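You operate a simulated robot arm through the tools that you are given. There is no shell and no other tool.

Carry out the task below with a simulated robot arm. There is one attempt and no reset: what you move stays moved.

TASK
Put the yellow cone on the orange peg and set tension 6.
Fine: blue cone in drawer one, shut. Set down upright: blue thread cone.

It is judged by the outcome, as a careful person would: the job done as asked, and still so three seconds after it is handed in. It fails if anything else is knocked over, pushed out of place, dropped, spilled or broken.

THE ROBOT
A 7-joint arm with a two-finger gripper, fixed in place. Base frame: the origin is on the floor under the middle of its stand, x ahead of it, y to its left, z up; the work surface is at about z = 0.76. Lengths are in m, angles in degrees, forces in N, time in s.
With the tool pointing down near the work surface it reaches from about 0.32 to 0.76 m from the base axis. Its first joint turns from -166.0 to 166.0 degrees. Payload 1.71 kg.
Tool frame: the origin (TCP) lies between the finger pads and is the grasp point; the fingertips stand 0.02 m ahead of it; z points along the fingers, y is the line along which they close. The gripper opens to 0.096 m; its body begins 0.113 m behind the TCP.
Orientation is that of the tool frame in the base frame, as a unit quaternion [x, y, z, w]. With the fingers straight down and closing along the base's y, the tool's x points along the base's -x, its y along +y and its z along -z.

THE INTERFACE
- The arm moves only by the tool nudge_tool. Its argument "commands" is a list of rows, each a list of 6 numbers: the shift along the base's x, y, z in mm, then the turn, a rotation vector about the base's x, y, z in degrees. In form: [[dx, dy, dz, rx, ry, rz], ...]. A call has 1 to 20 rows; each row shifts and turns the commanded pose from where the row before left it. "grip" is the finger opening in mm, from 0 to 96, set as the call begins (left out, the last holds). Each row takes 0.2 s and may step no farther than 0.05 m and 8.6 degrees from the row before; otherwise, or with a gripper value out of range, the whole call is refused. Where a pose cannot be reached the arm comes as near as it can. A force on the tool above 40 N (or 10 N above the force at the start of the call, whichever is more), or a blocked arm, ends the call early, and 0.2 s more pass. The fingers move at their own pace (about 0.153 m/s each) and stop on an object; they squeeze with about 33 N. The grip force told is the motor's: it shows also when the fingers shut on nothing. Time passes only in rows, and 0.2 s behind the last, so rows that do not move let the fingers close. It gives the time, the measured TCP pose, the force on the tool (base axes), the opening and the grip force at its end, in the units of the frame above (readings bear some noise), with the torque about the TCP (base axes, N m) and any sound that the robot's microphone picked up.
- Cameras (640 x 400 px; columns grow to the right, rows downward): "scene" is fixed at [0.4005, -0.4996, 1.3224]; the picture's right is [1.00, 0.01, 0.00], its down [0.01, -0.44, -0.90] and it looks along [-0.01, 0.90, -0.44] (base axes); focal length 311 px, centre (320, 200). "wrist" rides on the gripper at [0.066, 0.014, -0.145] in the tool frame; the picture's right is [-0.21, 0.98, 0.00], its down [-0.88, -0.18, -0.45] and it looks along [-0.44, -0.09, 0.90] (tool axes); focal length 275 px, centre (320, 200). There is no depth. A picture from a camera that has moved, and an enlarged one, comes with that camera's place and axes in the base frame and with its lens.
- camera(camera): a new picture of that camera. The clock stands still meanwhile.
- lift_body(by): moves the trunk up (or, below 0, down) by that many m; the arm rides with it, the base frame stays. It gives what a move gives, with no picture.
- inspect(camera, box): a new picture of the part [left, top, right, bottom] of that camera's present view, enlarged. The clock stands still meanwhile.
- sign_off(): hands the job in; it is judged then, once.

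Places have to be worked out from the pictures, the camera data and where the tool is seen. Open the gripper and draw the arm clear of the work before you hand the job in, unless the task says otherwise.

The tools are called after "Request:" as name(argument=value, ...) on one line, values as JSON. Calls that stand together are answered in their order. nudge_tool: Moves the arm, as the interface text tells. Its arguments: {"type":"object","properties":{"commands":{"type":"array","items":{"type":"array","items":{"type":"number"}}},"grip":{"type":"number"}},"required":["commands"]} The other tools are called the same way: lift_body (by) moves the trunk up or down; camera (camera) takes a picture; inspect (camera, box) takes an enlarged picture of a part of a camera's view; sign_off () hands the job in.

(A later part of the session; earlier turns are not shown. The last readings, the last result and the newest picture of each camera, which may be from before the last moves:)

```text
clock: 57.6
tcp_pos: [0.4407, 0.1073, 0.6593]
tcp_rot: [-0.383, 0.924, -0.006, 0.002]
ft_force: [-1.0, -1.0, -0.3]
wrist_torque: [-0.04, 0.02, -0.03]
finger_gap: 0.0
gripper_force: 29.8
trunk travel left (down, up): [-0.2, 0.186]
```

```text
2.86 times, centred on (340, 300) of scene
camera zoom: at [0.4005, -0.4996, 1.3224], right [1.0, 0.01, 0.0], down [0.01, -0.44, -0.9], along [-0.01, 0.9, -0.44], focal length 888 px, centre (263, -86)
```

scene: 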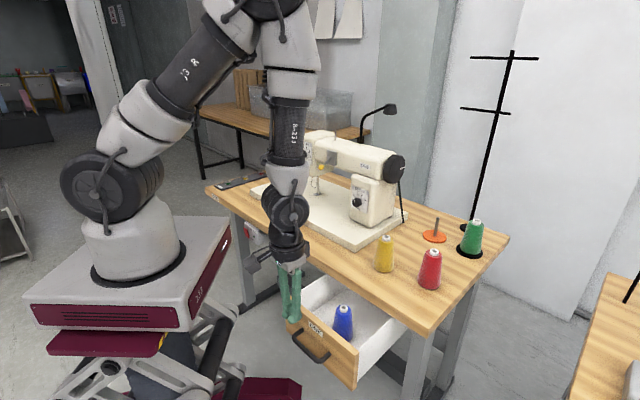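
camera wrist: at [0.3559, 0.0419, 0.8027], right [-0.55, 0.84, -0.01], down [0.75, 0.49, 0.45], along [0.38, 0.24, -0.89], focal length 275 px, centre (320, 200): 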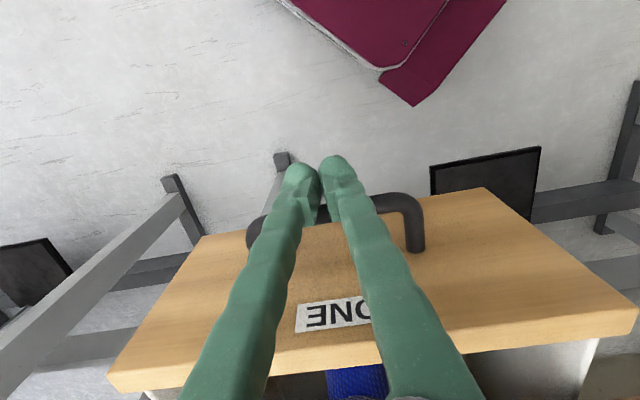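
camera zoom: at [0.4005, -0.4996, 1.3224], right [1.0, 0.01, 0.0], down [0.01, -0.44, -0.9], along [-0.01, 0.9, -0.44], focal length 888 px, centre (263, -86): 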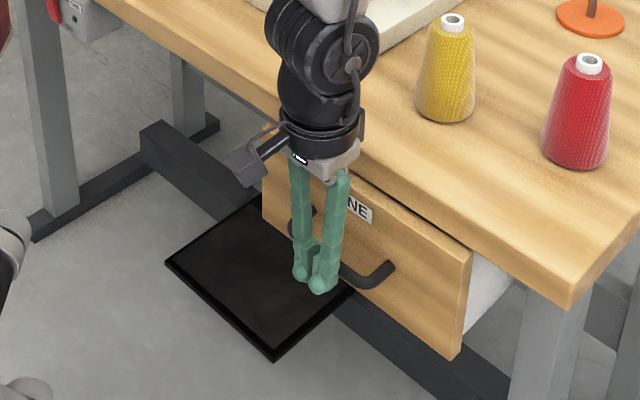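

Nearly shut; finishing in 2 mm steps while watching for the stop.

Request:
nudge_tool(commands=[[2, 2, 0, 0, 0, 0], [2, 2, 0, 0, 0, 0], [2, 2, 0, 0, 0, 0], [2, 2, 0, 0, 0, 0], [0, 0, 0, 0, 0, 0]], grip=0)

Request:
inspect(camera="scene", box=[320, 265, 420, 355])

```text
clock: 58.8
tcp_pos: [0.4486, 0.1146, 0.6599]
tcp_rot: [-0.384, 0.923, -0.005, 0.002]
ft_force: [-1.3, -0.2, 0.3]
wrist_torque: [-0.01, 0.02, 0.0]
finger_gap: 0.0004
gripper_force: 29.8
trunk travel left (down, up): [-0.2, 0.186]
```

```text
4.44 times, centred on (370, 310) of scene
camera zoom: at [0.4005, -0.4996, 1.3224], right [1.0, 0.01, 0.0], down [0.01, -0.44, -0.9], along [-0.01, 0.9, -0.44], focal length 1381 px, centre (98, -289)
```

zoom: 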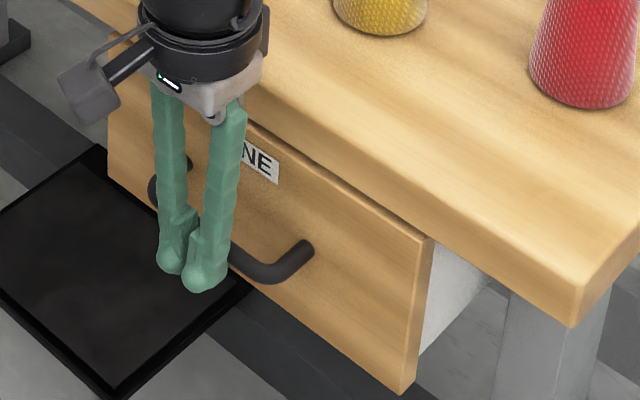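

Comparing with the original picture, about 4–5 mm remains. Pushing the last bit gently.

Request:
nudge_tool(commands=[[1.5, 1.5, 0, 0, 0, 0], [1, 1, 0, 0, 0, 0], [1, 1, 0, 0, 0, 0], [0, 0, 0, 0, 0, 0]], grip=0)

Request:
inspect(camera="scene", box=[320, 265, 420, 355])

```text
clock: 59.8
tcp_pos: [0.4525, 0.1185, 0.6585]
tcp_rot: [-0.384, 0.923, -0.006, 0.002]
ft_force: [-0.7, -1.1, 1.1]
wrist_torque: [0.04, -0.02, -0.01]
finger_gap: 0.006
gripper_force: 29.4
trunk travel left (down, up): [-0.2, 0.186]
```

```text
4.44 times, centred on (370, 310) of scene
camera zoom: at [0.4005, -0.4996, 1.3224], right [1.0, 0.01, 0.0], down [0.01, -0.44, -0.9], along [-0.01, 0.9, -0.44], focal length 1381 px, centre (98, -289)
```

zoom: 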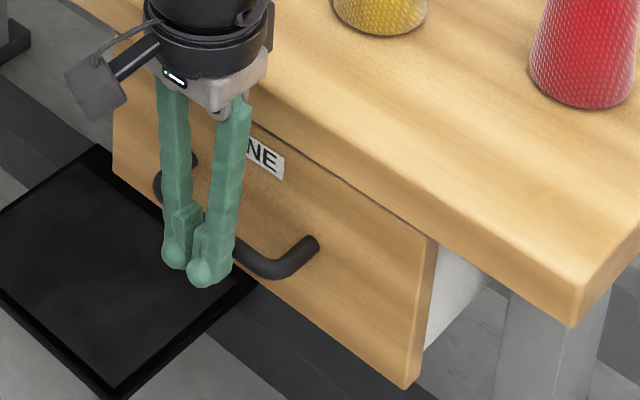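

This matches the original closed picture. One more tiny push to confirm it's against its stop.

Request:
nudge_tool(commands=[[0.7, 0.7, 0, 0, 0, 0], [0.7, 0.7, 0, 0, 0, 0], [0, 0, 0, 0, 0, 0]], grip=0)

Request:
inspect(camera="scene", box=[320, 265, 420, 355])

```text
clock: 60.6
tcp_pos: [0.4534, 0.1173, 0.6593]
tcp_rot: [-0.383, 0.924, -0.006, 0.001]
ft_force: [-7.8, -8.5, -0.7]
wrist_torque: [-0.06, -0.03, 0.02]
finger_gap: 0.006
gripper_force: 28.7
trunk travel left (down, up): [-0.2, 0.186]
```

```text
4.44 times, centred on (370, 310) of scene
camera zoom: at [0.4005, -0.4996, 1.3224], right [1.0, 0.01, 0.0], down [0.01, -0.44, -0.9], along [-0.01, 0.9, -0.44], focal length 1381 px, centre (98, -289)
```

zoom: 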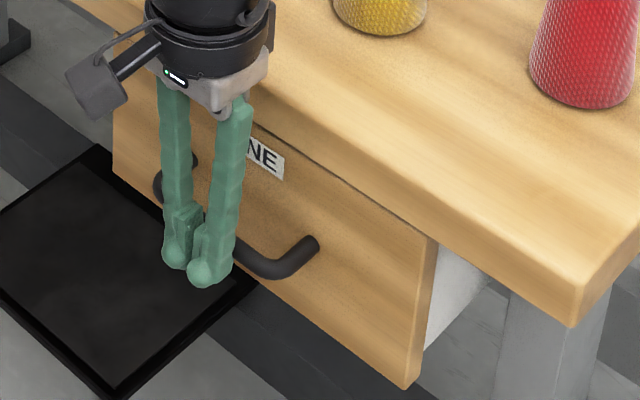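

The stop is felt (≈11 N), so the drawer is shut. Backing off the handle and checking it stays closed.

Request:
nudge_tool(commands=[[-2, -2, 0, 0, 0, 0], [-5, -5, 0, 0, 0, 0], [-7, -7, 0, 0, 0, 0], [-7, -7, 0, 0, 0, 0], [0, 0, 0, 0, 0, 0]], grip=0)

Request:
inspect(camera="scene", box=[320, 265, 420, 355])

```text
clock: 61.8
tcp_pos: [0.434, 0.0986, 0.6601]
tcp_rot: [-0.384, 0.923, -0.006, 0.002]
ft_force: [-0.5, -0.5, -0.2]
wrist_torque: [-0.01, -0.01, 0.02]
finger_gap: 0.0
gripper_force: 29.4
trunk travel left (down, up): [-0.2, 0.186]
```

```text
4.44 times, centred on (370, 310) of scene
camera zoom: at [0.4005, -0.4996, 1.3224], right [1.0, 0.01, 0.0], down [0.01, -0.44, -0.9], along [-0.01, 0.9, -0.44], focal length 1381 px, centre (98, -289)
```

zoom: 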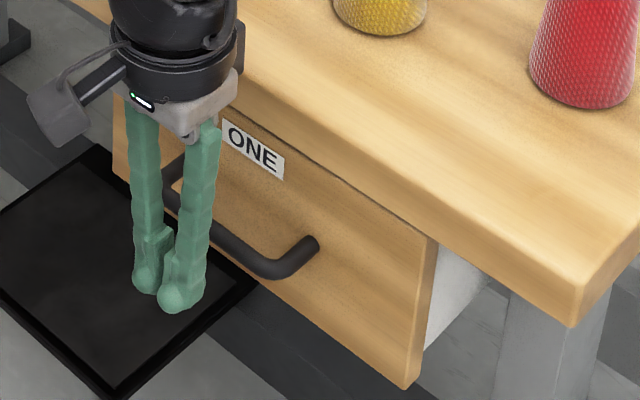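

Drawer stays shut. Now for the yellow cone: rise, re-tilt the tool ~30° and go to a pre-grasp point near (0.533, 0.183, 0.94).

Request:
nudge_tool(commands=[[-3, -3, 40, 0, 0, 0], [0, 0, 45, 0, 0, 0], [0, 0, 45, 0, 0, 0], [0, 0, 45, 0, 0, 0], [0, 0, 45, 0, 0, 0], [0, 0, 30, 0, 0, 0], [25, 22, 10, 5.2, -5.2, 0], [25, 22, 10, 5.2, -5.2, 0], [25, 22, 5, 5.2, -5.2, 0], [25, 21, 0, 5.2, -5.2, 0], [0, 0, 0, 0, 0, 0]], grip=72)

Request:
camera(camera="wrist")

Request:
camera(camera="scene")

```text
clock: 64.2
tcp_pos: [0.53, 0.1837, 0.9331]
tcp_rot: [-0.369, 0.894, 0.091, 0.237]
ft_force: [-0.5, 0.0, 0.2]
wrist_torque: [0.01, 0.01, -0.01]
finger_gap: 0.072
gripper_force: 0.0
trunk travel left (down, up): [-0.2, 0.186]
```

```text
taken
camera wrist: at [0.4289, 0.1037, 1.0272], right [-0.56, 0.82, 0.09], down [0.51, 0.26, 0.82], along [0.65, 0.51, -0.56], focal length 275 px, centre (320, 200)
```

wrist: 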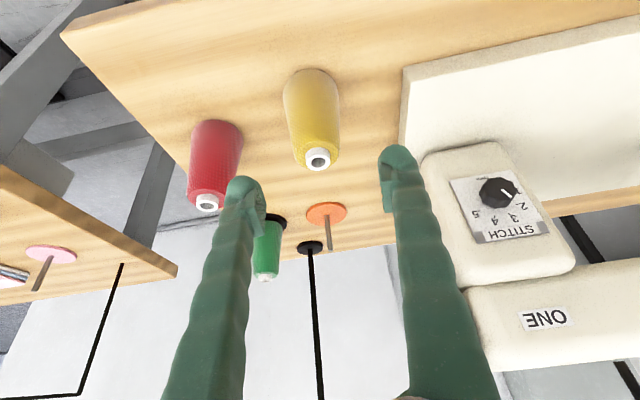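

```text
taken
```

scene: 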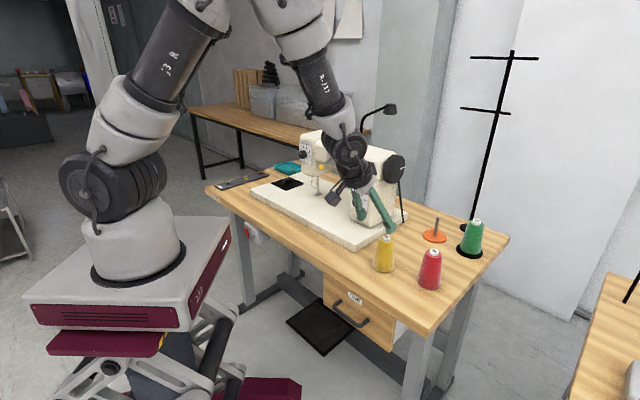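

Orientation matches the earlier one. I'll zoom in on the yellow cone to refine its position.

Request:
inspect(camera="wrist", box=[260, 50, 380, 190])

```text
2.86 times, centred on (320, 120) of wrist
camera zoom: at [0.4289, 0.1037, 1.0272], right [-0.56, 0.82, 0.09], down [0.51, 0.26, 0.82], along [0.65, 0.51, -0.56], focal length 786 px, centre (320, 429)
```

zoom: 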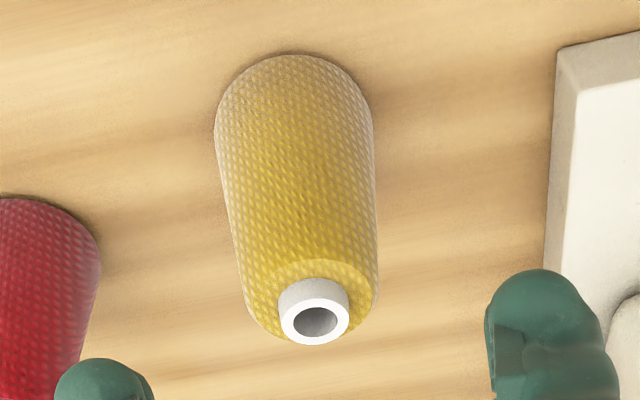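

Yellow cone axis ≈ (0.570, 0.2165). I'll shift onto the approach line and descend along the tool axis, stopping 20 mm short.

Request:
nudge_tool(commands=[[-8, -11, 0, 0, 0, 0], [9, 8.6, -22, 0, 0, 0], [9, 8.6, -22, 0, 0, 0], [9, 8.6, -22, 0, 0, 0], [9, 8.6, -22, 0, 0, 0], [0, 0, 0, 0, 0, 0]], grip=72)

Request:
inspect(camera="wrist", box=[240, 80, 400, 280])

Request:
inspect(camera="scene", box=[330, 180, 450, 300])

```text
clock: 65.6
tcp_pos: [0.5579, 0.2035, 0.8458]
tcp_rot: [-0.369, 0.894, 0.09, 0.236]
ft_force: [0.5, 0.6, 0.1]
wrist_torque: [-0.03, 0.01, 0.02]
finger_gap: 0.0719
gripper_force: 0.0
trunk travel left (down, up): [-0.2, 0.186]
```

```text
2.00 times, centred on (320, 180) of wrist
camera zoom: at [0.4564, 0.1249, 0.9392], right [-0.56, 0.82, 0.09], down [0.51, 0.26, 0.82], along [0.65, 0.51, -0.57], focal length 551 px, centre (320, 240)
```

zoom: 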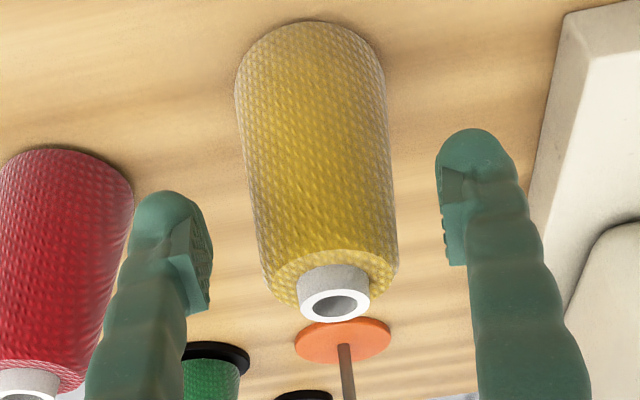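

```text
3.33 times, centred on (390, 240) of scene
camera zoom: at [0.4005, -0.4996, 1.3224], right [1.0, 0.01, 0.0], down [0.01, -0.44, -0.9], along [-0.01, 0.9, -0.44], focal length 1036 px, centre (87, 67)
```

zoom: 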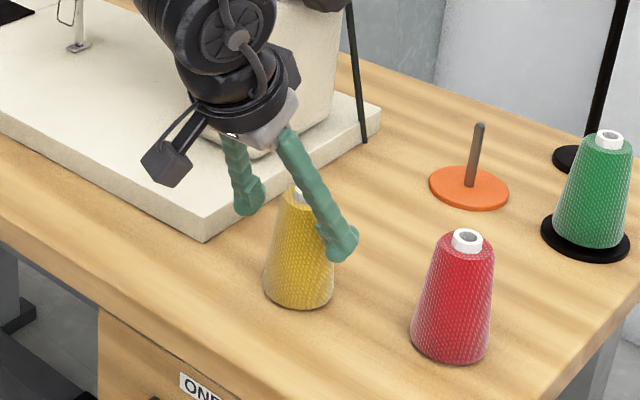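

The yellow cone lies between the fingers. Moving to the final grasp point (0.569, 0.217, 0.825) and comparing the picture with the blue-cone reference.

Request:
nudge_tool(commands=[[5, 6, -10, 0, 0, 0], [6, 7, -11, 0, 0, 0], [0, 0, 0, 0, 0, 0]], grip=70)

Request:
inspect(camera="wrist", box=[240, 80, 400, 280])

```text
clock: 66.4
tcp_pos: [0.5685, 0.2162, 0.8255]
tcp_rot: [-0.369, 0.894, 0.09, 0.236]
ft_force: [-0.8, 0.5, 0.3]
wrist_torque: [0.02, 0.02, -0.01]
finger_gap: 0.0699
gripper_force: 0.1
trunk travel left (down, up): [-0.2, 0.186]
```

```text
2.00 times, centred on (320, 180) of wrist
camera zoom: at [0.4681, 0.1379, 0.9175], right [-0.56, 0.82, 0.09], down [0.51, 0.26, 0.82], along [0.65, 0.51, -0.57], focal length 551 px, centre (320, 240)
```

zoom: 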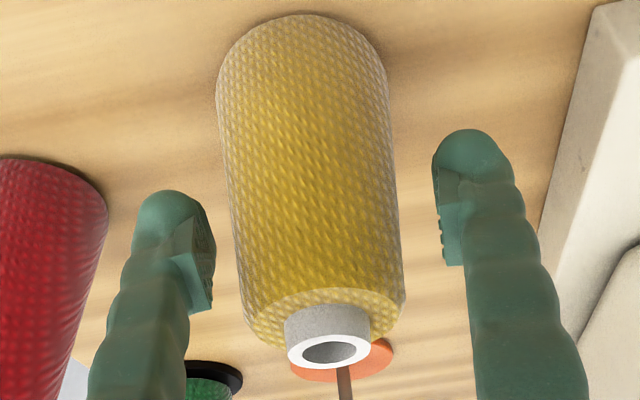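

Compared with the blue reference, the tool needs about −4 mm along the approach horizontal, −1.75 mm in z and ~2 mm sideways. Applying that correction before closing.

Request:
nudge_tool(commands=[[-1.4, -4.2, -1.8, 0, 0, 0], [0, 0, 0, 0, 0, 0], [0, 0, 0, 0, 0, 0]], grip=70)

Request:
inspect(camera="wrist", box=[240, 80, 400, 280])

```text
clock: 67.2
tcp_pos: [0.5675, 0.2127, 0.8233]
tcp_rot: [-0.37, 0.894, 0.091, 0.238]
ft_force: [-0.1, 0.7, 0.6]
wrist_torque: [0.01, 0.0, -0.01]
finger_gap: 0.0702
gripper_force: 0.1
trunk travel left (down, up): [-0.2, 0.186]
```

```text
2.00 times, centred on (320, 180) of wrist
camera zoom: at [0.467, 0.134, 0.916], right [-0.56, 0.82, 0.09], down [0.51, 0.26, 0.82], along [0.65, 0.51, -0.57], focal length 551 px, centre (320, 240)
```

zoom: 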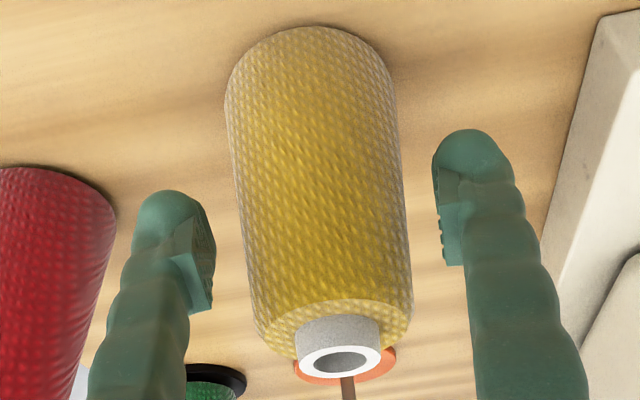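

Now it matches the reference within a couple of pixels. Closing on the yellow cone.

Request:
nudge_tool(commands=[[0, 0, 0, 0, 0, 0], [0, 0, 0, 0, 0, 0], [0, 0, 0, 0, 0, 0]], grip=30)

Request:
inspect(camera="wrist", box=[240, 80, 400, 280])

```text
clock: 68.0
tcp_pos: [0.566, 0.2135, 0.8232]
tcp_rot: [-0.369, 0.894, 0.091, 0.237]
ft_force: [-0.5, 0.0, 0.3]
wrist_torque: [0.02, 0.0, -0.02]
finger_gap: 0.0491
gripper_force: 32.7
trunk travel left (down, up): [-0.2, 0.186]
```

```text
2.00 times, centred on (320, 180) of wrist
camera zoom: at [0.467, 0.134, 0.9161], right [-0.56, 0.82, 0.09], down [0.51, 0.26, 0.82], along [0.65, 0.51, -0.57], focal length 551 px, centre (320, 240)
```

zoom: 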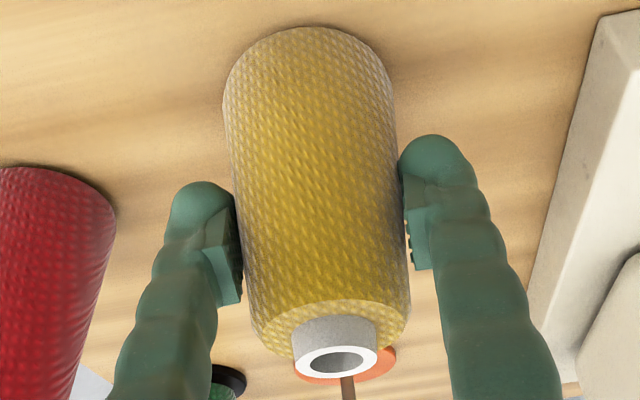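

The grip matches the blue reference almost exactly (tube centre within 1 px). Lifting straight up and carrying it on the route away from the handwheel to above the peg.

Request:
nudge_tool(commands=[[0, 0, 8, 0, 0, 0], [0, 0, 20, 0, 0, 0], [0, 0, 30, 0, 0, 0], [0, 0, 35, 0, 0, 0], [0, 0, 35, 0, 0, 0], [0, 0, 35, 0, 0, 0], [31, 16, 0, 0, 0, 0], [31, 16, 0, 0, 0, 0], [31, 16, 0, 0, 0, 0], [31, 15, 0, 0, 0, 0], [18, 25, 0, 0, 0, 0], [18, 25, 0, 0, 0, 0], [18, 25, 0, 0, 0, 0], [18, 25, 0, 0, 0, 0], [0, 0, 0, 0, 0, 0], [0, 0, 0, 0, 0, 0]], grip=30)

Request:
camera(camera="wrist")

Request:
camera(camera="scene")

```text
clock: 71.4
tcp_pos: [0.7671, 0.3771, 0.9854]
tcp_rot: [-0.369, 0.894, 0.091, 0.236]
ft_force: [0.5, -0.5, -2.4]
wrist_torque: [0.01, 0.05, -0.02]
finger_gap: 0.0485
gripper_force: 33.1
trunk travel left (down, up): [-0.2, 0.186]
```

```text
taken
camera wrist: at [0.6671, 0.2988, 1.0786], right [-0.56, 0.82, 0.09], down [0.51, 0.26, 0.82], along [0.65, 0.51, -0.57], focal length 275 px, centre (320, 200)
```

wrist: 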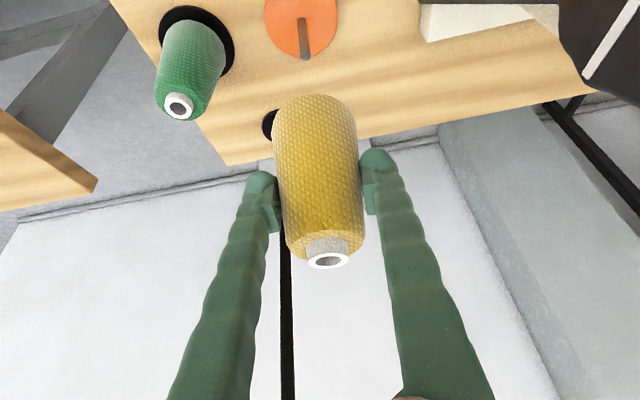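

```text
taken
```

scene: 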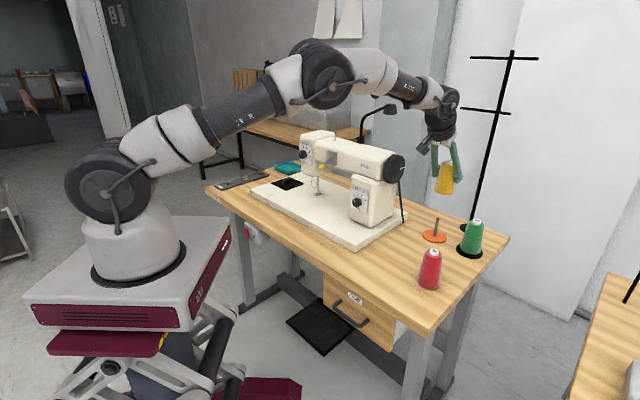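

Measured TCP is ~4 mm off in x. I'll correct and lower to the same height as the reference picture (z=0.9647), then compare the spindle's pixel position.

Request:
nudge_tool(commands=[[-4, -0.4, -10, 0, 0, 0], [0, 0, -10.7, 0, 0, 0], [0, 0, 0, 0, 0, 0], [0, 0, 0, 0, 0, 0]], grip=30)

Request:
inspect(camera="wrist", box=[240, 0, 360, 90])

Request:
inspect(camera="wrist", box=[240, 80, 400, 280])

Request:
inspect(camera="scene", box=[405, 160, 465, 250])

```text
clock: 72.4
tcp_pos: [0.7627, 0.3774, 0.9656]
tcp_rot: [-0.369, 0.894, 0.092, 0.236]
ft_force: [-0.3, 0.2, -0.8]
wrist_torque: [-0.01, 0.0, -0.02]
finger_gap: 0.0491
gripper_force: 33.8
trunk travel left (down, up): [-0.2, 0.186]
```

```text
4.44 times, centred on (300, 45) of wrist
camera zoom: at [0.6616, 0.2982, 1.0583], right [-0.56, 0.82, 0.09], down [0.51, 0.26, 0.82], along [0.65, 0.51, -0.57], focal length 1224 px, centre (409, 889)
```

zoom: 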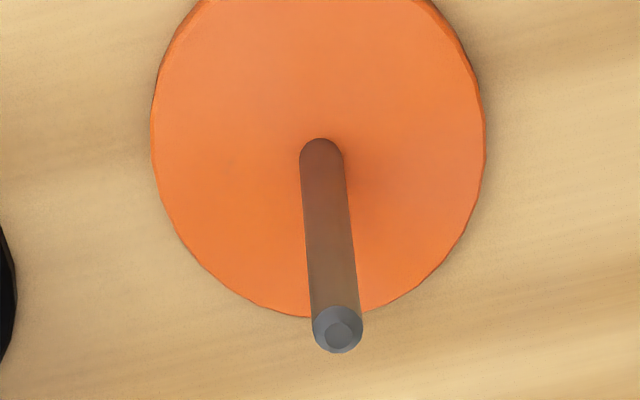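

```text
2.00 times, centred on (320, 180) of wrist
camera zoom: at [0.6616, 0.2982, 1.0583], right [-0.56, 0.82, 0.09], down [0.51, 0.26, 0.82], along [0.65, 0.51, -0.57], focal length 551 px, centre (320, 240)
```

zoom: 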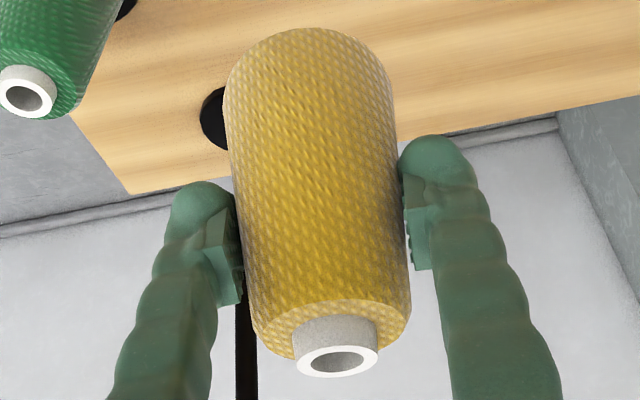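

```text
4.44 times, centred on (435, 205) of scene
camera zoom: at [0.4005, -0.4996, 1.3224], right [1.0, 0.01, 0.0], down [0.01, -0.44, -0.9], along [-0.01, 0.9, -0.44], focal length 1381 px, centre (-191, 178)
```

zoom: 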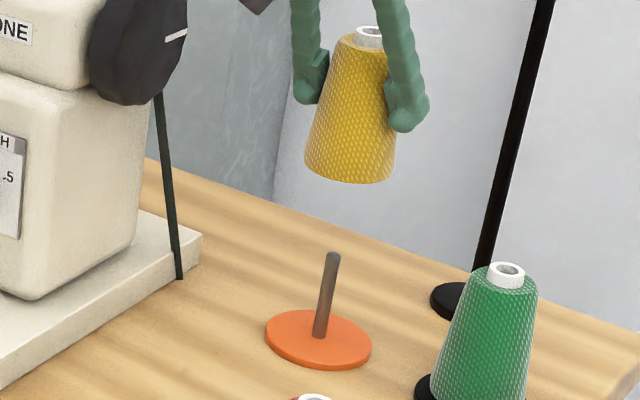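

The spindle appears ~1.2 mm left of the reference, and the scene view agrees. I'll shift (+1.2, −0.9) mm and recheck, then lower to just above the spindle tip.

Request:
nudge_tool(commands=[[1.2, -0.9, 0, 0, 0, 0], [0, 0, 0, 0, 0, 0], [0, 0, 0, 0, 0, 0]], grip=30)

Request:
inspect(camera="wrist", box=[240, 0, 360, 90])

Request:
inspect(camera="scene", box=[405, 160, 465, 250])

```text
clock: 73.2
tcp_pos: [0.7623, 0.3766, 0.9655]
tcp_rot: [-0.37, 0.894, 0.091, 0.236]
ft_force: [0.1, 0.3, -2.9]
wrist_torque: [0.0, 0.04, 0.02]
finger_gap: 0.0491
gripper_force: 33.0
trunk travel left (down, up): [-0.2, 0.186]
```

```text
4.44 times, centred on (300, 45) of wrist
camera zoom: at [0.6626, 0.2974, 1.0584], right [-0.56, 0.82, 0.09], down [0.51, 0.26, 0.82], along [0.65, 0.51, -0.57], focal length 1224 px, centre (409, 889)
```

zoom: 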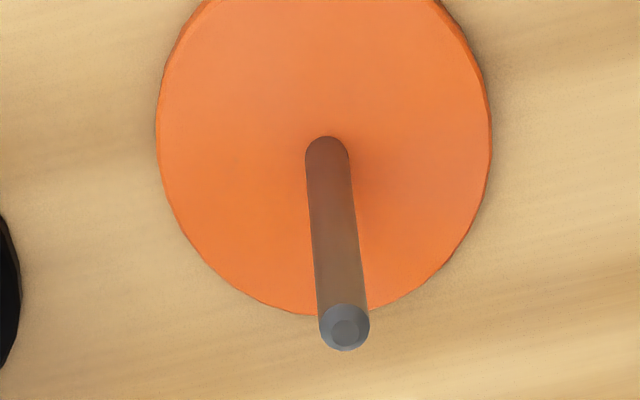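

```text
4.44 times, centred on (435, 205) of scene
camera zoom: at [0.4005, -0.4996, 1.3224], right [1.0, 0.01, 0.0], down [0.01, -0.44, -0.9], along [-0.01, 0.9, -0.44], focal length 1381 px, centre (-191, 178)
```

zoom: 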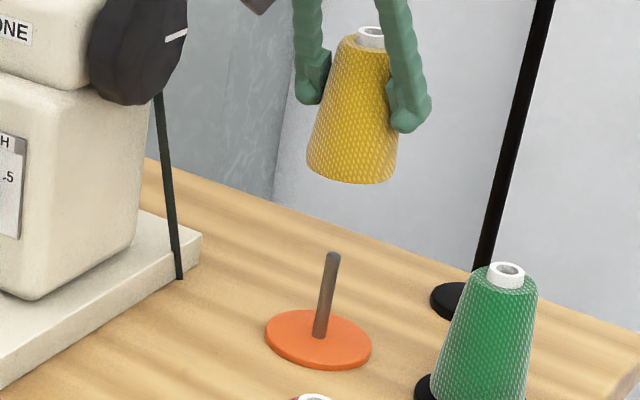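

The spindle now sits at exactly the reference pixel. Descending straight down to just above the spindle tip.

Request:
nudge_tool(commands=[[0, 0, -15, 0, 0, 0], [0, 0, -15, 0, 0, 0], [0, 0, -15, 0, 0, 0], [0, 0, -8, 0, 0, 0], [0, 0, 0, 0, 0, 0]], grip=30)

Request:
inspect(camera="scene", box=[405, 180, 465, 250])

Request:
inspect(camera="wrist", box=[240, 20, 400, 120])

```text
clock: 74.4
tcp_pos: [0.7622, 0.3767, 0.9119]
tcp_rot: [-0.369, 0.894, 0.091, 0.235]
ft_force: [-0.1, 0.0, -1.6]
wrist_torque: [0.01, -0.01, -0.02]
finger_gap: 0.0487
gripper_force: 33.2
trunk travel left (down, up): [-0.2, 0.186]
```

```text
5.71 times, centred on (435, 215) of scene
camera zoom: at [0.4005, -0.4996, 1.3224], right [1.0, 0.01, 0.0], down [0.01, -0.44, -0.9], along [-0.01, 0.9, -0.44], focal length 1775 px, centre (-337, 114)
```

zoom: 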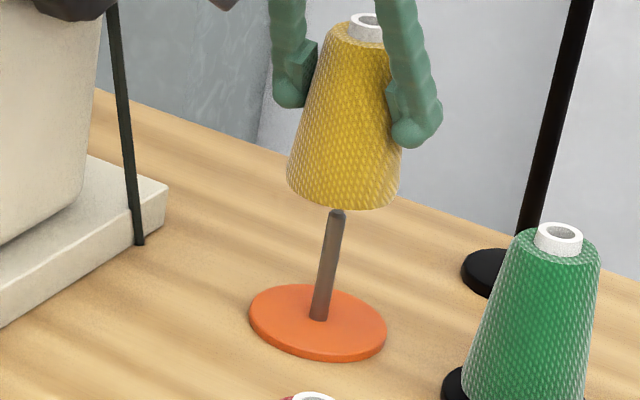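

```text
4.00 times, centred on (320, 70) of wrist
camera zoom: at [0.6622, 0.2975, 1.0051], right [-0.56, 0.82, 0.09], down [0.51, 0.26, 0.82], along [0.65, 0.51, -0.57], focal length 1101 px, centre (320, 720)
```

zoom: 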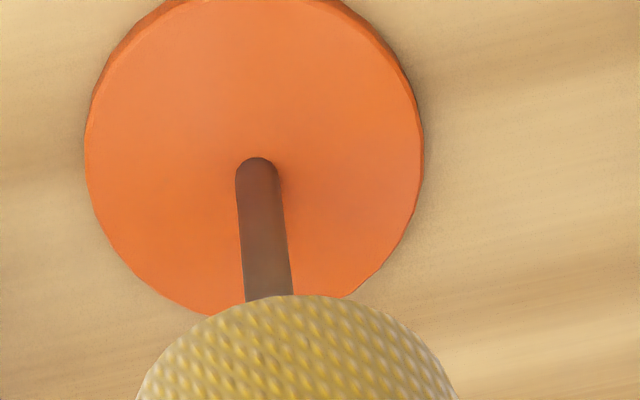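

The cone base is just above the spindle tip. Lowering slowly in small steps while watching force for any rim contact.

Request:
nudge_tool(commands=[[0, 0, -3, 0, 0, 0], [0, 0, -3, 0, 0, 0], [0, 0, -3, 0, 0, 0], [0, 0, 0, 0, 0, 0]], grip=30)

Request:
nudge_tool(commands=[[0, 0, -3, 0, 0, 0], [0, 0, -3, 0, 0, 0], [0, 0, 0, 0, 0, 0]], grip=30)

Request:
inspect(camera="scene", box=[405, 180, 465, 250])

```text
clock: 75.4
tcp_pos: [0.7624, 0.3777, 0.9016]
tcp_rot: [-0.369, 0.894, 0.091, 0.236]
ft_force: [-0.9, 1.0, -2.2]
wrist_torque: [-0.01, 0.02, 0.04]
finger_gap: 0.049
gripper_force: 33.0
trunk travel left (down, up): [-0.2, 0.186]
```

```text
clock: 76.2
tcp_pos: [0.7609, 0.3767, 0.8975]
tcp_rot: [-0.37, 0.894, 0.092, 0.236]
ft_force: [-0.2, 0.2, -1.7]
wrist_torque: [-0.03, 0.01, -0.01]
finger_gap: 0.0486
gripper_force: 32.9
trunk travel left (down, up): [-0.2, 0.186]
```

```text
5.71 times, centred on (435, 215) of scene
camera zoom: at [0.4005, -0.4996, 1.3224], right [1.0, 0.01, 0.0], down [0.01, -0.44, -0.9], along [-0.01, 0.9, -0.44], focal length 1775 px, centre (-337, 114)
```

zoom: 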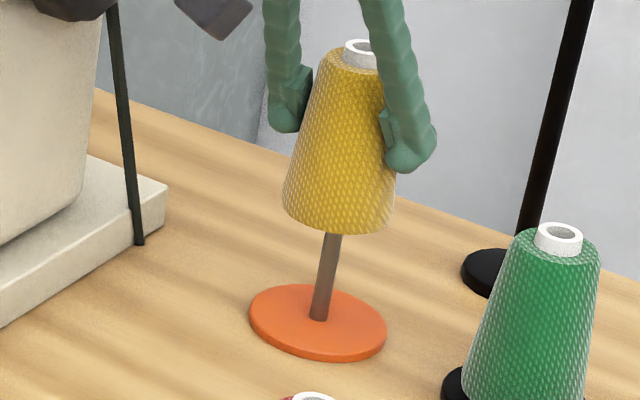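

No contact force; the spindle tip is about at the cone's base. Continuing in small steps.

Request:
nudge_tool(commands=[[0, 0, -2, 0, 0, 0], [0, 0, -2, 0, 0, 0], [0, 0, -2, 0, 0, 0], [0, 0, 0, 0, 0, 0]], grip=30)

Request:
nudge_tool(commands=[[0, 0, -2, 0, 0, 0], [0, 0, -2, 0, 0, 0], [0, 0, -2, 0, 0, 0], [0, 0, 0, 0, 0, 0]], grip=30)

Request:
inspect(camera="scene", box=[405, 180, 465, 250])

```text
clock: 77.2
tcp_pos: [0.7624, 0.3771, 0.8913]
tcp_rot: [-0.369, 0.894, 0.091, 0.237]
ft_force: [-0.8, 0.5, -2.5]
wrist_torque: [-0.01, 0.05, 0.02]
finger_gap: 0.0488
gripper_force: 33.0
trunk travel left (down, up): [-0.2, 0.186]
```

```text
clock: 78.2
tcp_pos: [0.7629, 0.3772, 0.8834]
tcp_rot: [-0.369, 0.894, 0.092, 0.236]
ft_force: [0.0, 0.2, -1.9]
wrist_torque: [-0.01, 0.02, 0.01]
finger_gap: 0.049
gripper_force: 33.0
trunk travel left (down, up): [-0.2, 0.186]
```

```text
5.71 times, centred on (435, 215) of scene
camera zoom: at [0.4005, -0.4996, 1.3224], right [1.0, 0.01, 0.0], down [0.01, -0.44, -0.9], along [-0.01, 0.9, -0.44], focal length 1775 px, centre (-337, 114)
```

zoom: 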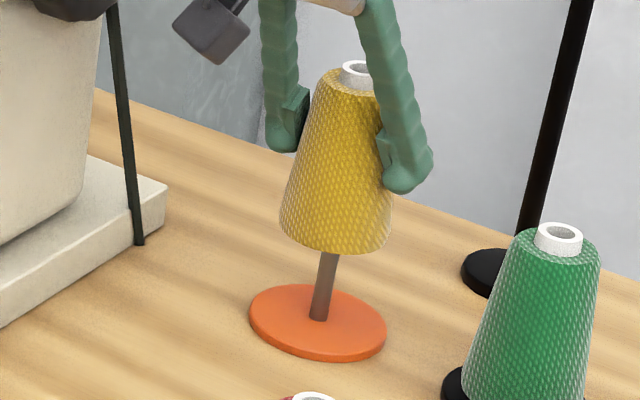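

The base is now well below the spindle tip with no contact force, so the spindle is inside the cone. Continuing down.

Request:
nudge_tool(commands=[[0, 0, -4, 0, 0, 0], [0, 0, -5, 0, 0, 0], [0, 0, -5, 0, 0, 0], [0, 0, -5, 0, 0, 0], [0, 0, 0, 0, 0, 0]], grip=30)

Request:
nudge_tool(commands=[[0, 0, -5, 0, 0, 0], [0, 0, -5, 0, 0, 0], [0, 0, -5, 0, 0, 0], [0, 0, -5, 0, 0, 0], [0, 0, 0, 0, 0, 0]], grip=30)

Request:
inspect(camera="scene", box=[405, 180, 465, 250])

```text
clock: 79.4
tcp_pos: [0.7624, 0.3759, 0.8645]
tcp_rot: [-0.369, 0.894, 0.091, 0.235]
ft_force: [-0.1, -0.5, -1.1]
wrist_torque: [-0.04, 0.03, 0.01]
finger_gap: 0.0488
gripper_force: 32.8
trunk travel left (down, up): [-0.2, 0.186]
```

```text
clock: 80.6
tcp_pos: [0.7628, 0.3768, 0.8459]
tcp_rot: [-0.369, 0.894, 0.091, 0.235]
ft_force: [-0.5, 0.0, -1.6]
wrist_torque: [-0.01, 0.01, 0.02]
finger_gap: 0.0488
gripper_force: 33.2
trunk travel left (down, up): [-0.2, 0.186]
```

```text
5.71 times, centred on (435, 215) of scene
camera zoom: at [0.4005, -0.4996, 1.3224], right [1.0, 0.01, 0.0], down [0.01, -0.44, -0.9], along [-0.01, 0.9, -0.44], focal length 1775 px, centre (-337, 114)
```

zoom: 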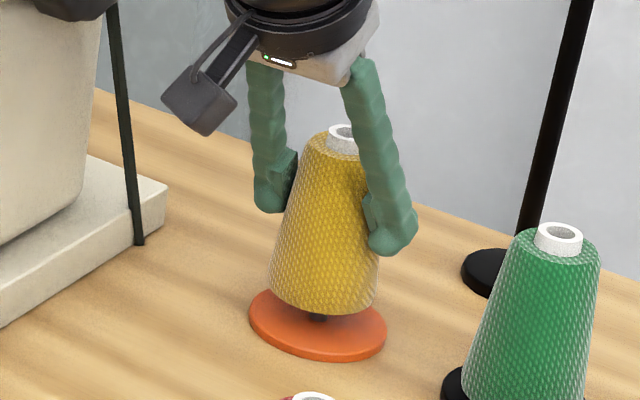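

About 1.7 cm remain. Lowering in 3 mm then finer steps to touch down on the disc.

Request:
nudge_tool(commands=[[0, 0, -3, 0, 0, 0], [0, 0, -3, 0, 0, 0], [0, 0, -3, 0, 0, 0], [0, 0, -3, 0, 0, 0], [0, 0, 0, 0, 0, 0]], grip=30)

Request:
nudge_tool(commands=[[0, 0, -1.5, 0, 0, 0], [0, 0, -1, 0, 0, 0], [0, 0, 0, 0, 0, 0]], grip=30)

```text
clock: 81.8
tcp_pos: [0.7627, 0.3772, 0.8337]
tcp_rot: [-0.369, 0.894, 0.092, 0.237]
ft_force: [-1.0, -0.1, -1.4]
wrist_torque: [-0.03, 0.0, -0.03]
finger_gap: 0.0485
gripper_force: 33.1
trunk travel left (down, up): [-0.2, 0.186]
```

```text
clock: 82.6
tcp_pos: [0.7622, 0.3763, 0.8324]
tcp_rot: [-0.37, 0.894, 0.091, 0.236]
ft_force: [0.1, -0.7, -1.2]
wrist_torque: [-0.04, 0.02, 0.01]
finger_gap: 0.0485
gripper_force: 33.2
trunk travel left (down, up): [-0.2, 0.186]
```

Request:
nudge_tool(commands=[[0, 0, -1, 0, 0, 0], [0, 0, -1, 0, 0, 0], [0, 0, 0, 0, 0, 0]], grip=30)

Request:
nudge_tool(commands=[[0, 0, -1, 0, 0, 0], [0, 0, 0, 0, 0, 0]], grip=30)

```text
clock: 83.4
tcp_pos: [0.7633, 0.3767, 0.8312]
tcp_rot: [-0.369, 0.894, 0.092, 0.238]
ft_force: [-1.3, -0.8, 6.6]
wrist_torque: [0.1, 0.22, 0.02]
finger_gap: 0.0489
gripper_force: 33.5
trunk travel left (down, up): [-0.2, 0.186]
```

```text
clock: 84.0
tcp_pos: [0.7615, 0.3783, 0.8309]
tcp_rot: [-0.369, 0.894, 0.092, 0.239]
ft_force: [2.0, 0.5, 10.9]
wrist_torque: [0.24, 0.08, -0.05]
finger_gap: 0.0486
gripper_force: 32.9
trunk travel left (down, up): [-0.2, 0.186]
```

Contact with the disc (≈11 N). I'll check the picture, then ease off slightly and release.

Request:
inspect(camera="scene", box=[405, 180, 465, 250])

Request:
inspect(camera="wrist", box=[240, 40, 400, 280])

```text
5.71 times, centred on (435, 215) of scene
camera zoom: at [0.4005, -0.4996, 1.3224], right [1.0, 0.01, 0.0], down [0.01, -0.44, -0.9], along [-0.01, 0.9, -0.44], focal length 1775 px, centre (-337, 114)
```

zoom: 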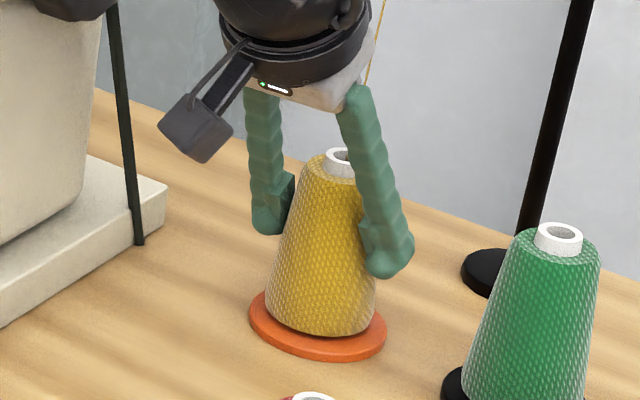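

```text
1.67 times, centred on (320, 160) of wrist
camera zoom: at [0.6621, 0.2976, 0.9232], right [-0.56, 0.82, 0.09], down [0.51, 0.26, 0.82], along [0.65, 0.51, -0.56], focal length 459 px, centre (320, 267)
```

zoom: 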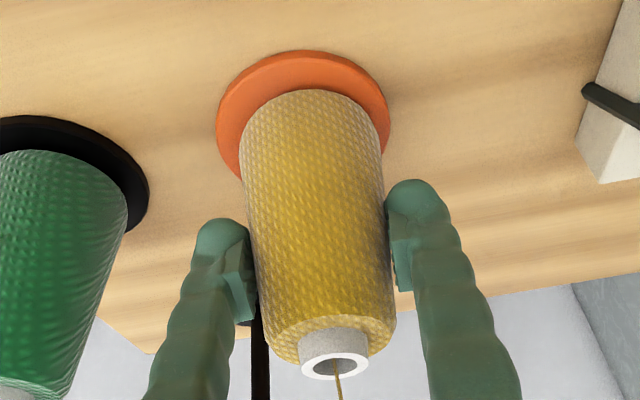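

A yellow thread now runs from the cone to the guide — it's registered as seated. Easing off and opening the fingers.

Request:
nudge_tool(commands=[[0, 0, 1, 0, 0, 0], [0, 0, 0, 0, 0, 0]], grip=30)

Request:
nudge_tool(commands=[[0, 0, 0, 0, 0, 0], [0, 0, 0, 0, 0, 0], [0, 0, 0, 0, 0, 0]], grip=70)

Request:
inspect(camera="scene", box=[405, 180, 465, 250])

Request:
camera(camera="wrist")

```text
clock: 84.6
tcp_pos: [0.7628, 0.3777, 0.8307]
tcp_rot: [-0.369, 0.894, 0.091, 0.237]
ft_force: [4.4, 1.5, 9.5]
wrist_torque: [0.33, -0.13, -0.14]
finger_gap: 0.0489
gripper_force: 32.9
trunk travel left (down, up): [-0.2, 0.186]
```

```text
clock: 85.4
tcp_pos: [0.7622, 0.3766, 0.8296]
tcp_rot: [-0.37, 0.894, 0.092, 0.236]
ft_force: [0.2, 0.0, 0.0]
wrist_torque: [-0.03, 0.0, -0.02]
finger_gap: 0.07
gripper_force: 0.0
trunk travel left (down, up): [-0.2, 0.186]
```

```text
5.71 times, centred on (435, 215) of scene
camera zoom: at [0.4005, -0.4996, 1.3224], right [1.0, 0.01, 0.0], down [0.01, -0.44, -0.9], along [-0.01, 0.9, -0.44], focal length 1775 px, centre (-337, 114)
```

zoom: 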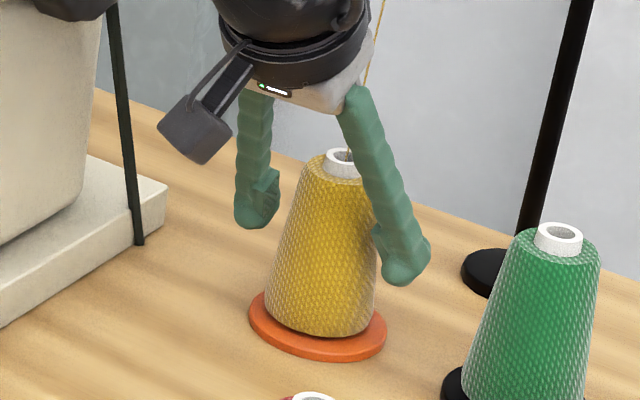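

```text
taken
camera wrist: at [0.6618, 0.2977, 0.9224], right [-0.56, 0.82, 0.09], down [0.51, 0.26, 0.82], along [0.65, 0.51, -0.57], focal length 275 px, centre (320, 200)
```

wrist: 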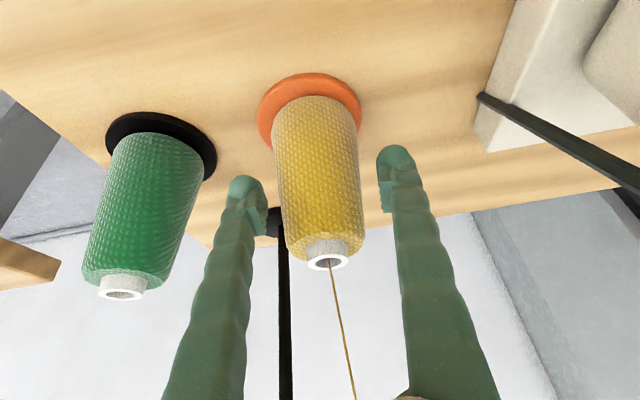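

Yellow cone is seated and released. Retracting along the tool axis and moving clear.

Request:
nudge_tool(commands=[[-3.6, -3.4, 8.7, 0, 0, 0], [-7, -7, 17.5, 0, 0, 0], [-11, -10, 26, 0, 0, 0], [-11, -10, 26, 0, 0, 0], [-14, -13, 30, 0, 0, 0], [-14, -13, 20, 0, 0, 0], [-25, -30, 10, 0, 0, 0], [-30, -30, 0, 0, 0, 0], [-35, -25, 0, 0, 0, 0], [0, 0, 0, 0, 0, 0]], grip=72)

Request:
camera(camera="scene")

Request:
camera(camera="wrist")

```text
clock: 87.6
tcp_pos: [0.611, 0.2332, 0.9679]
tcp_rot: [-0.369, 0.894, 0.091, 0.238]
ft_force: [0.5, -0.1, -0.6]
wrist_torque: [0.0, 0.03, -0.03]
finger_gap: 0.072
gripper_force: 0.0
trunk travel left (down, up): [-0.2, 0.186]
```

```text
taken
```

scene: 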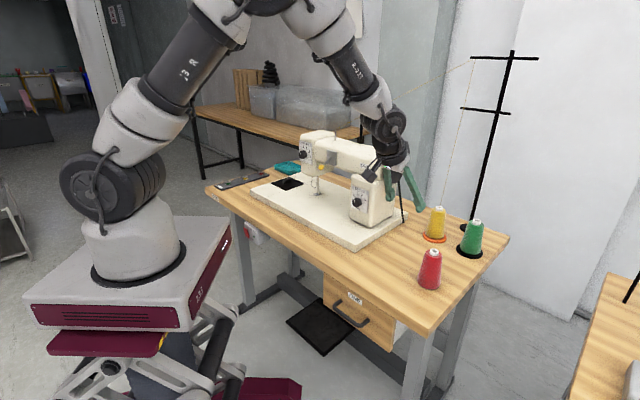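

```text
taken
camera wrist: at [0.5103, 0.1534, 1.0608], right [-0.56, 0.82, 0.09], down [0.51, 0.26, 0.82], along [0.65, 0.51, -0.57], focal length 275 px, centre (320, 200)
```

wrist: 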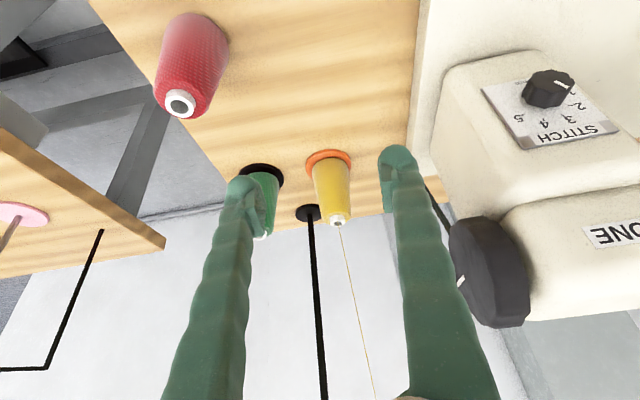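

Now I'll back away in front of the machine and swing the tool toward horizontal, facing the tension dial on the left of the machine head.

Request:
nudge_tool(commands=[[-32, -10, 14, 0, 0, 0], [-32, -8, 14, 0, 0, 0], [-32, -6, 14, 0, 0, 0], [-32, -4, 14, 0, 0, 0], [-32, -4, 14, 0, 0, 0], [-32, -4, 12, 0, 0, 0], [-22, 28, 0, 5.3, -5.3, 0], [-22, 30, 0, 5.3, -5.3, 0], [-22, 30, 0, 5.3, -5.3, 0], [-22, 30, 0, 5.3, -5.3, 0], [0, 0, 0, 0, 0, 0]], grip=55)

Request:
camera(camera="scene")

Request:
camera(camera="wrist")

```text
clock: 90.0
tcp_pos: [0.3752, 0.3551, 1.0739]
tcp_rot: [-0.329, 0.804, 0.183, 0.46]
ft_force: [0.7, 0.2, 0.0]
wrist_torque: [0.02, 0.0, 0.01]
finger_gap: 0.0551
gripper_force: 0.1
out of reach, approached as far as the arm can: row 8, 9, 10
trunk travel left (down, up): [-0.2, 0.186]
```

```text
taken
```

scene: 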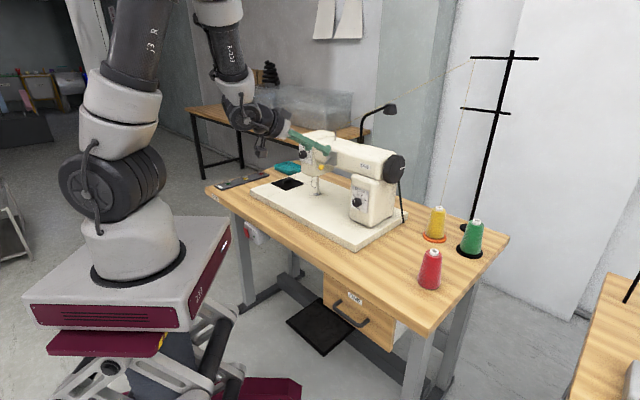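

```text
taken
camera wrist: at [0.2538, 0.2545, 1.0895], right [-0.61, 0.77, 0.17], down [0.17, -0.08, 0.98], along [0.77, 0.63, -0.08], focal length 275 px, centre (320, 200)
```

wrist: 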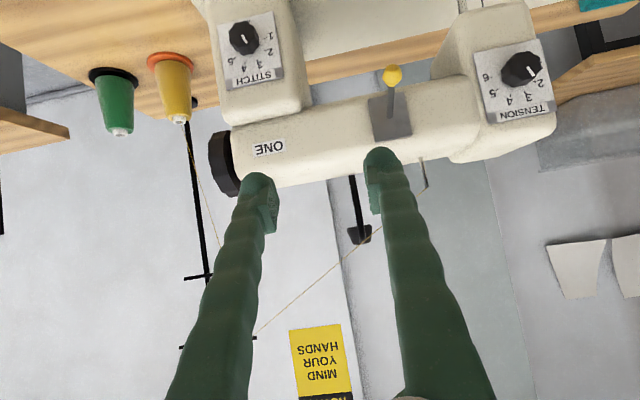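

The dial is visible (upside-down) in the wrist view; triangulation with the scene view puts the knob front near (0.324, 0.602, 0.970). I'll zoom in to read it.

Request:
inspect(camera="wrist", box=[460, 30, 570, 130])

Request:
inspect(camera="scene", box=[270, 110, 350, 180])

```text
4.00 times, centred on (515, 80) of wrist
camera zoom: at [0.2538, 0.2545, 1.0895], right [-0.61, 0.77, 0.17], down [0.17, -0.08, 0.98], along [0.77, 0.63, -0.08], focal length 1101 px, centre (-460, 680)
```

zoom: 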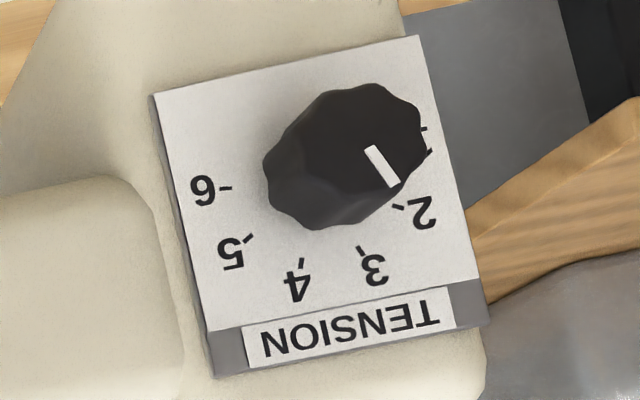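

```text
5.71 times, centred on (310, 145) of scene
camera zoom: at [0.4005, -0.4996, 1.3224], right [1.0, 0.01, 0.0], down [0.01, -0.44, -0.9], along [-0.01, 0.9, -0.44], focal length 1775 px, centre (377, 514)
```

zoom: 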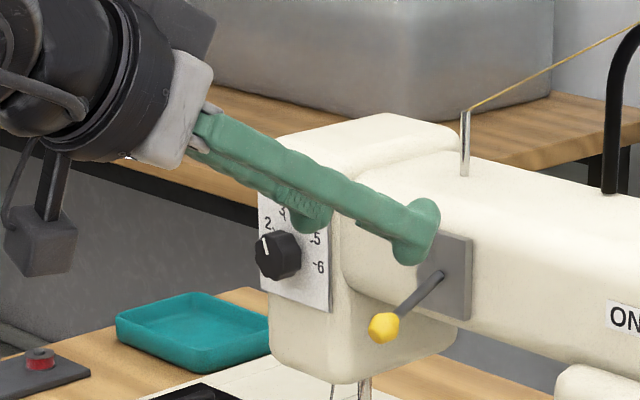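

The dial scale is 40° per number (2 at −60°, 3 at −20°, 6 at +100°) and the pointer is at ≈ −20°, i.e. it reads 3; it needs +120° clockwise. Next I'll line up in front of the dial with the tool horizontal.

Request:
nudge_tool(commands=[[-20, 30, 0, 0, 0, 0], [-20, 32, 0, 0, 0, 0], [-24, 24, -4, 5.3, -5.3, 0], [-24, 24, -6, 5.3, -5.3, 0], [-24, 24, -6, 5.3, -5.3, 0], [-24, 24, -8, 5.3, -5.3, 0], [0, 0, 0, 0, 0, 0]], grip=55)

Request:
camera(camera="scene")

Request:
camera(camera="wrist")

```text
clock: 91.6
tcp_pos: [0.2389, 0.5128, 1.0478]
tcp_rot: [-0.268, 0.658, 0.265, 0.652]
ft_force: [0.6, 0.3, -1.2]
wrist_torque: [-0.01, 0.0, -0.02]
finger_gap: 0.055
gripper_force: 0.1
trunk travel left (down, up): [-0.2, 0.186]
```

```text
taken
```

scene: 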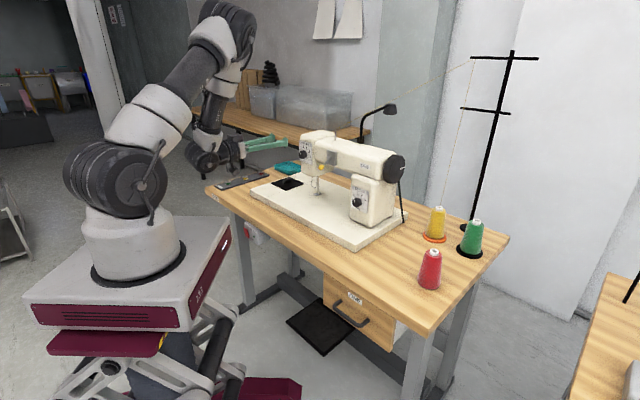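

```text
taken
camera wrist: at [0.1273, 0.4224, 0.9817], right [-0.68, 0.7, 0.2], down [-0.18, -0.44, 0.88], along [0.71, 0.56, 0.43], focal length 275 px, centre (320, 200)
```

wrist: 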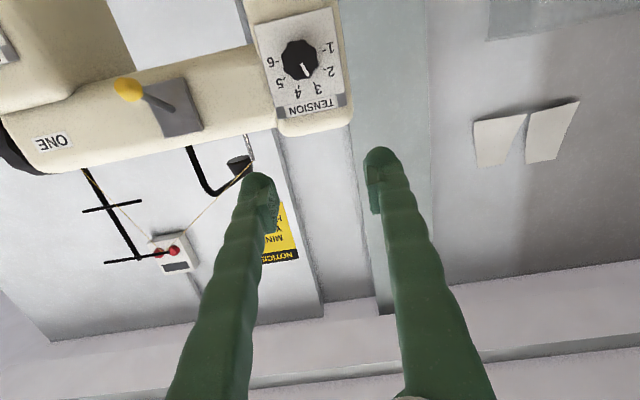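

The tool is now horizontal facing the machine. Zooming on the dial for alignment.

Request:
inspect(camera="wrist", box=[245, 10, 355, 120])

```text
3.64 times, centred on (300, 65) of wrist
camera zoom: at [0.1273, 0.4224, 0.9817], right [-0.68, 0.7, 0.2], down [-0.18, -0.44, 0.88], along [0.71, 0.56, 0.43], focal length 1001 px, centre (393, 691)
```

zoom: 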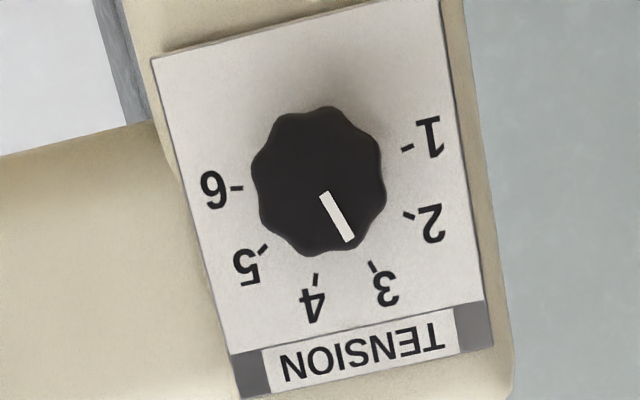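

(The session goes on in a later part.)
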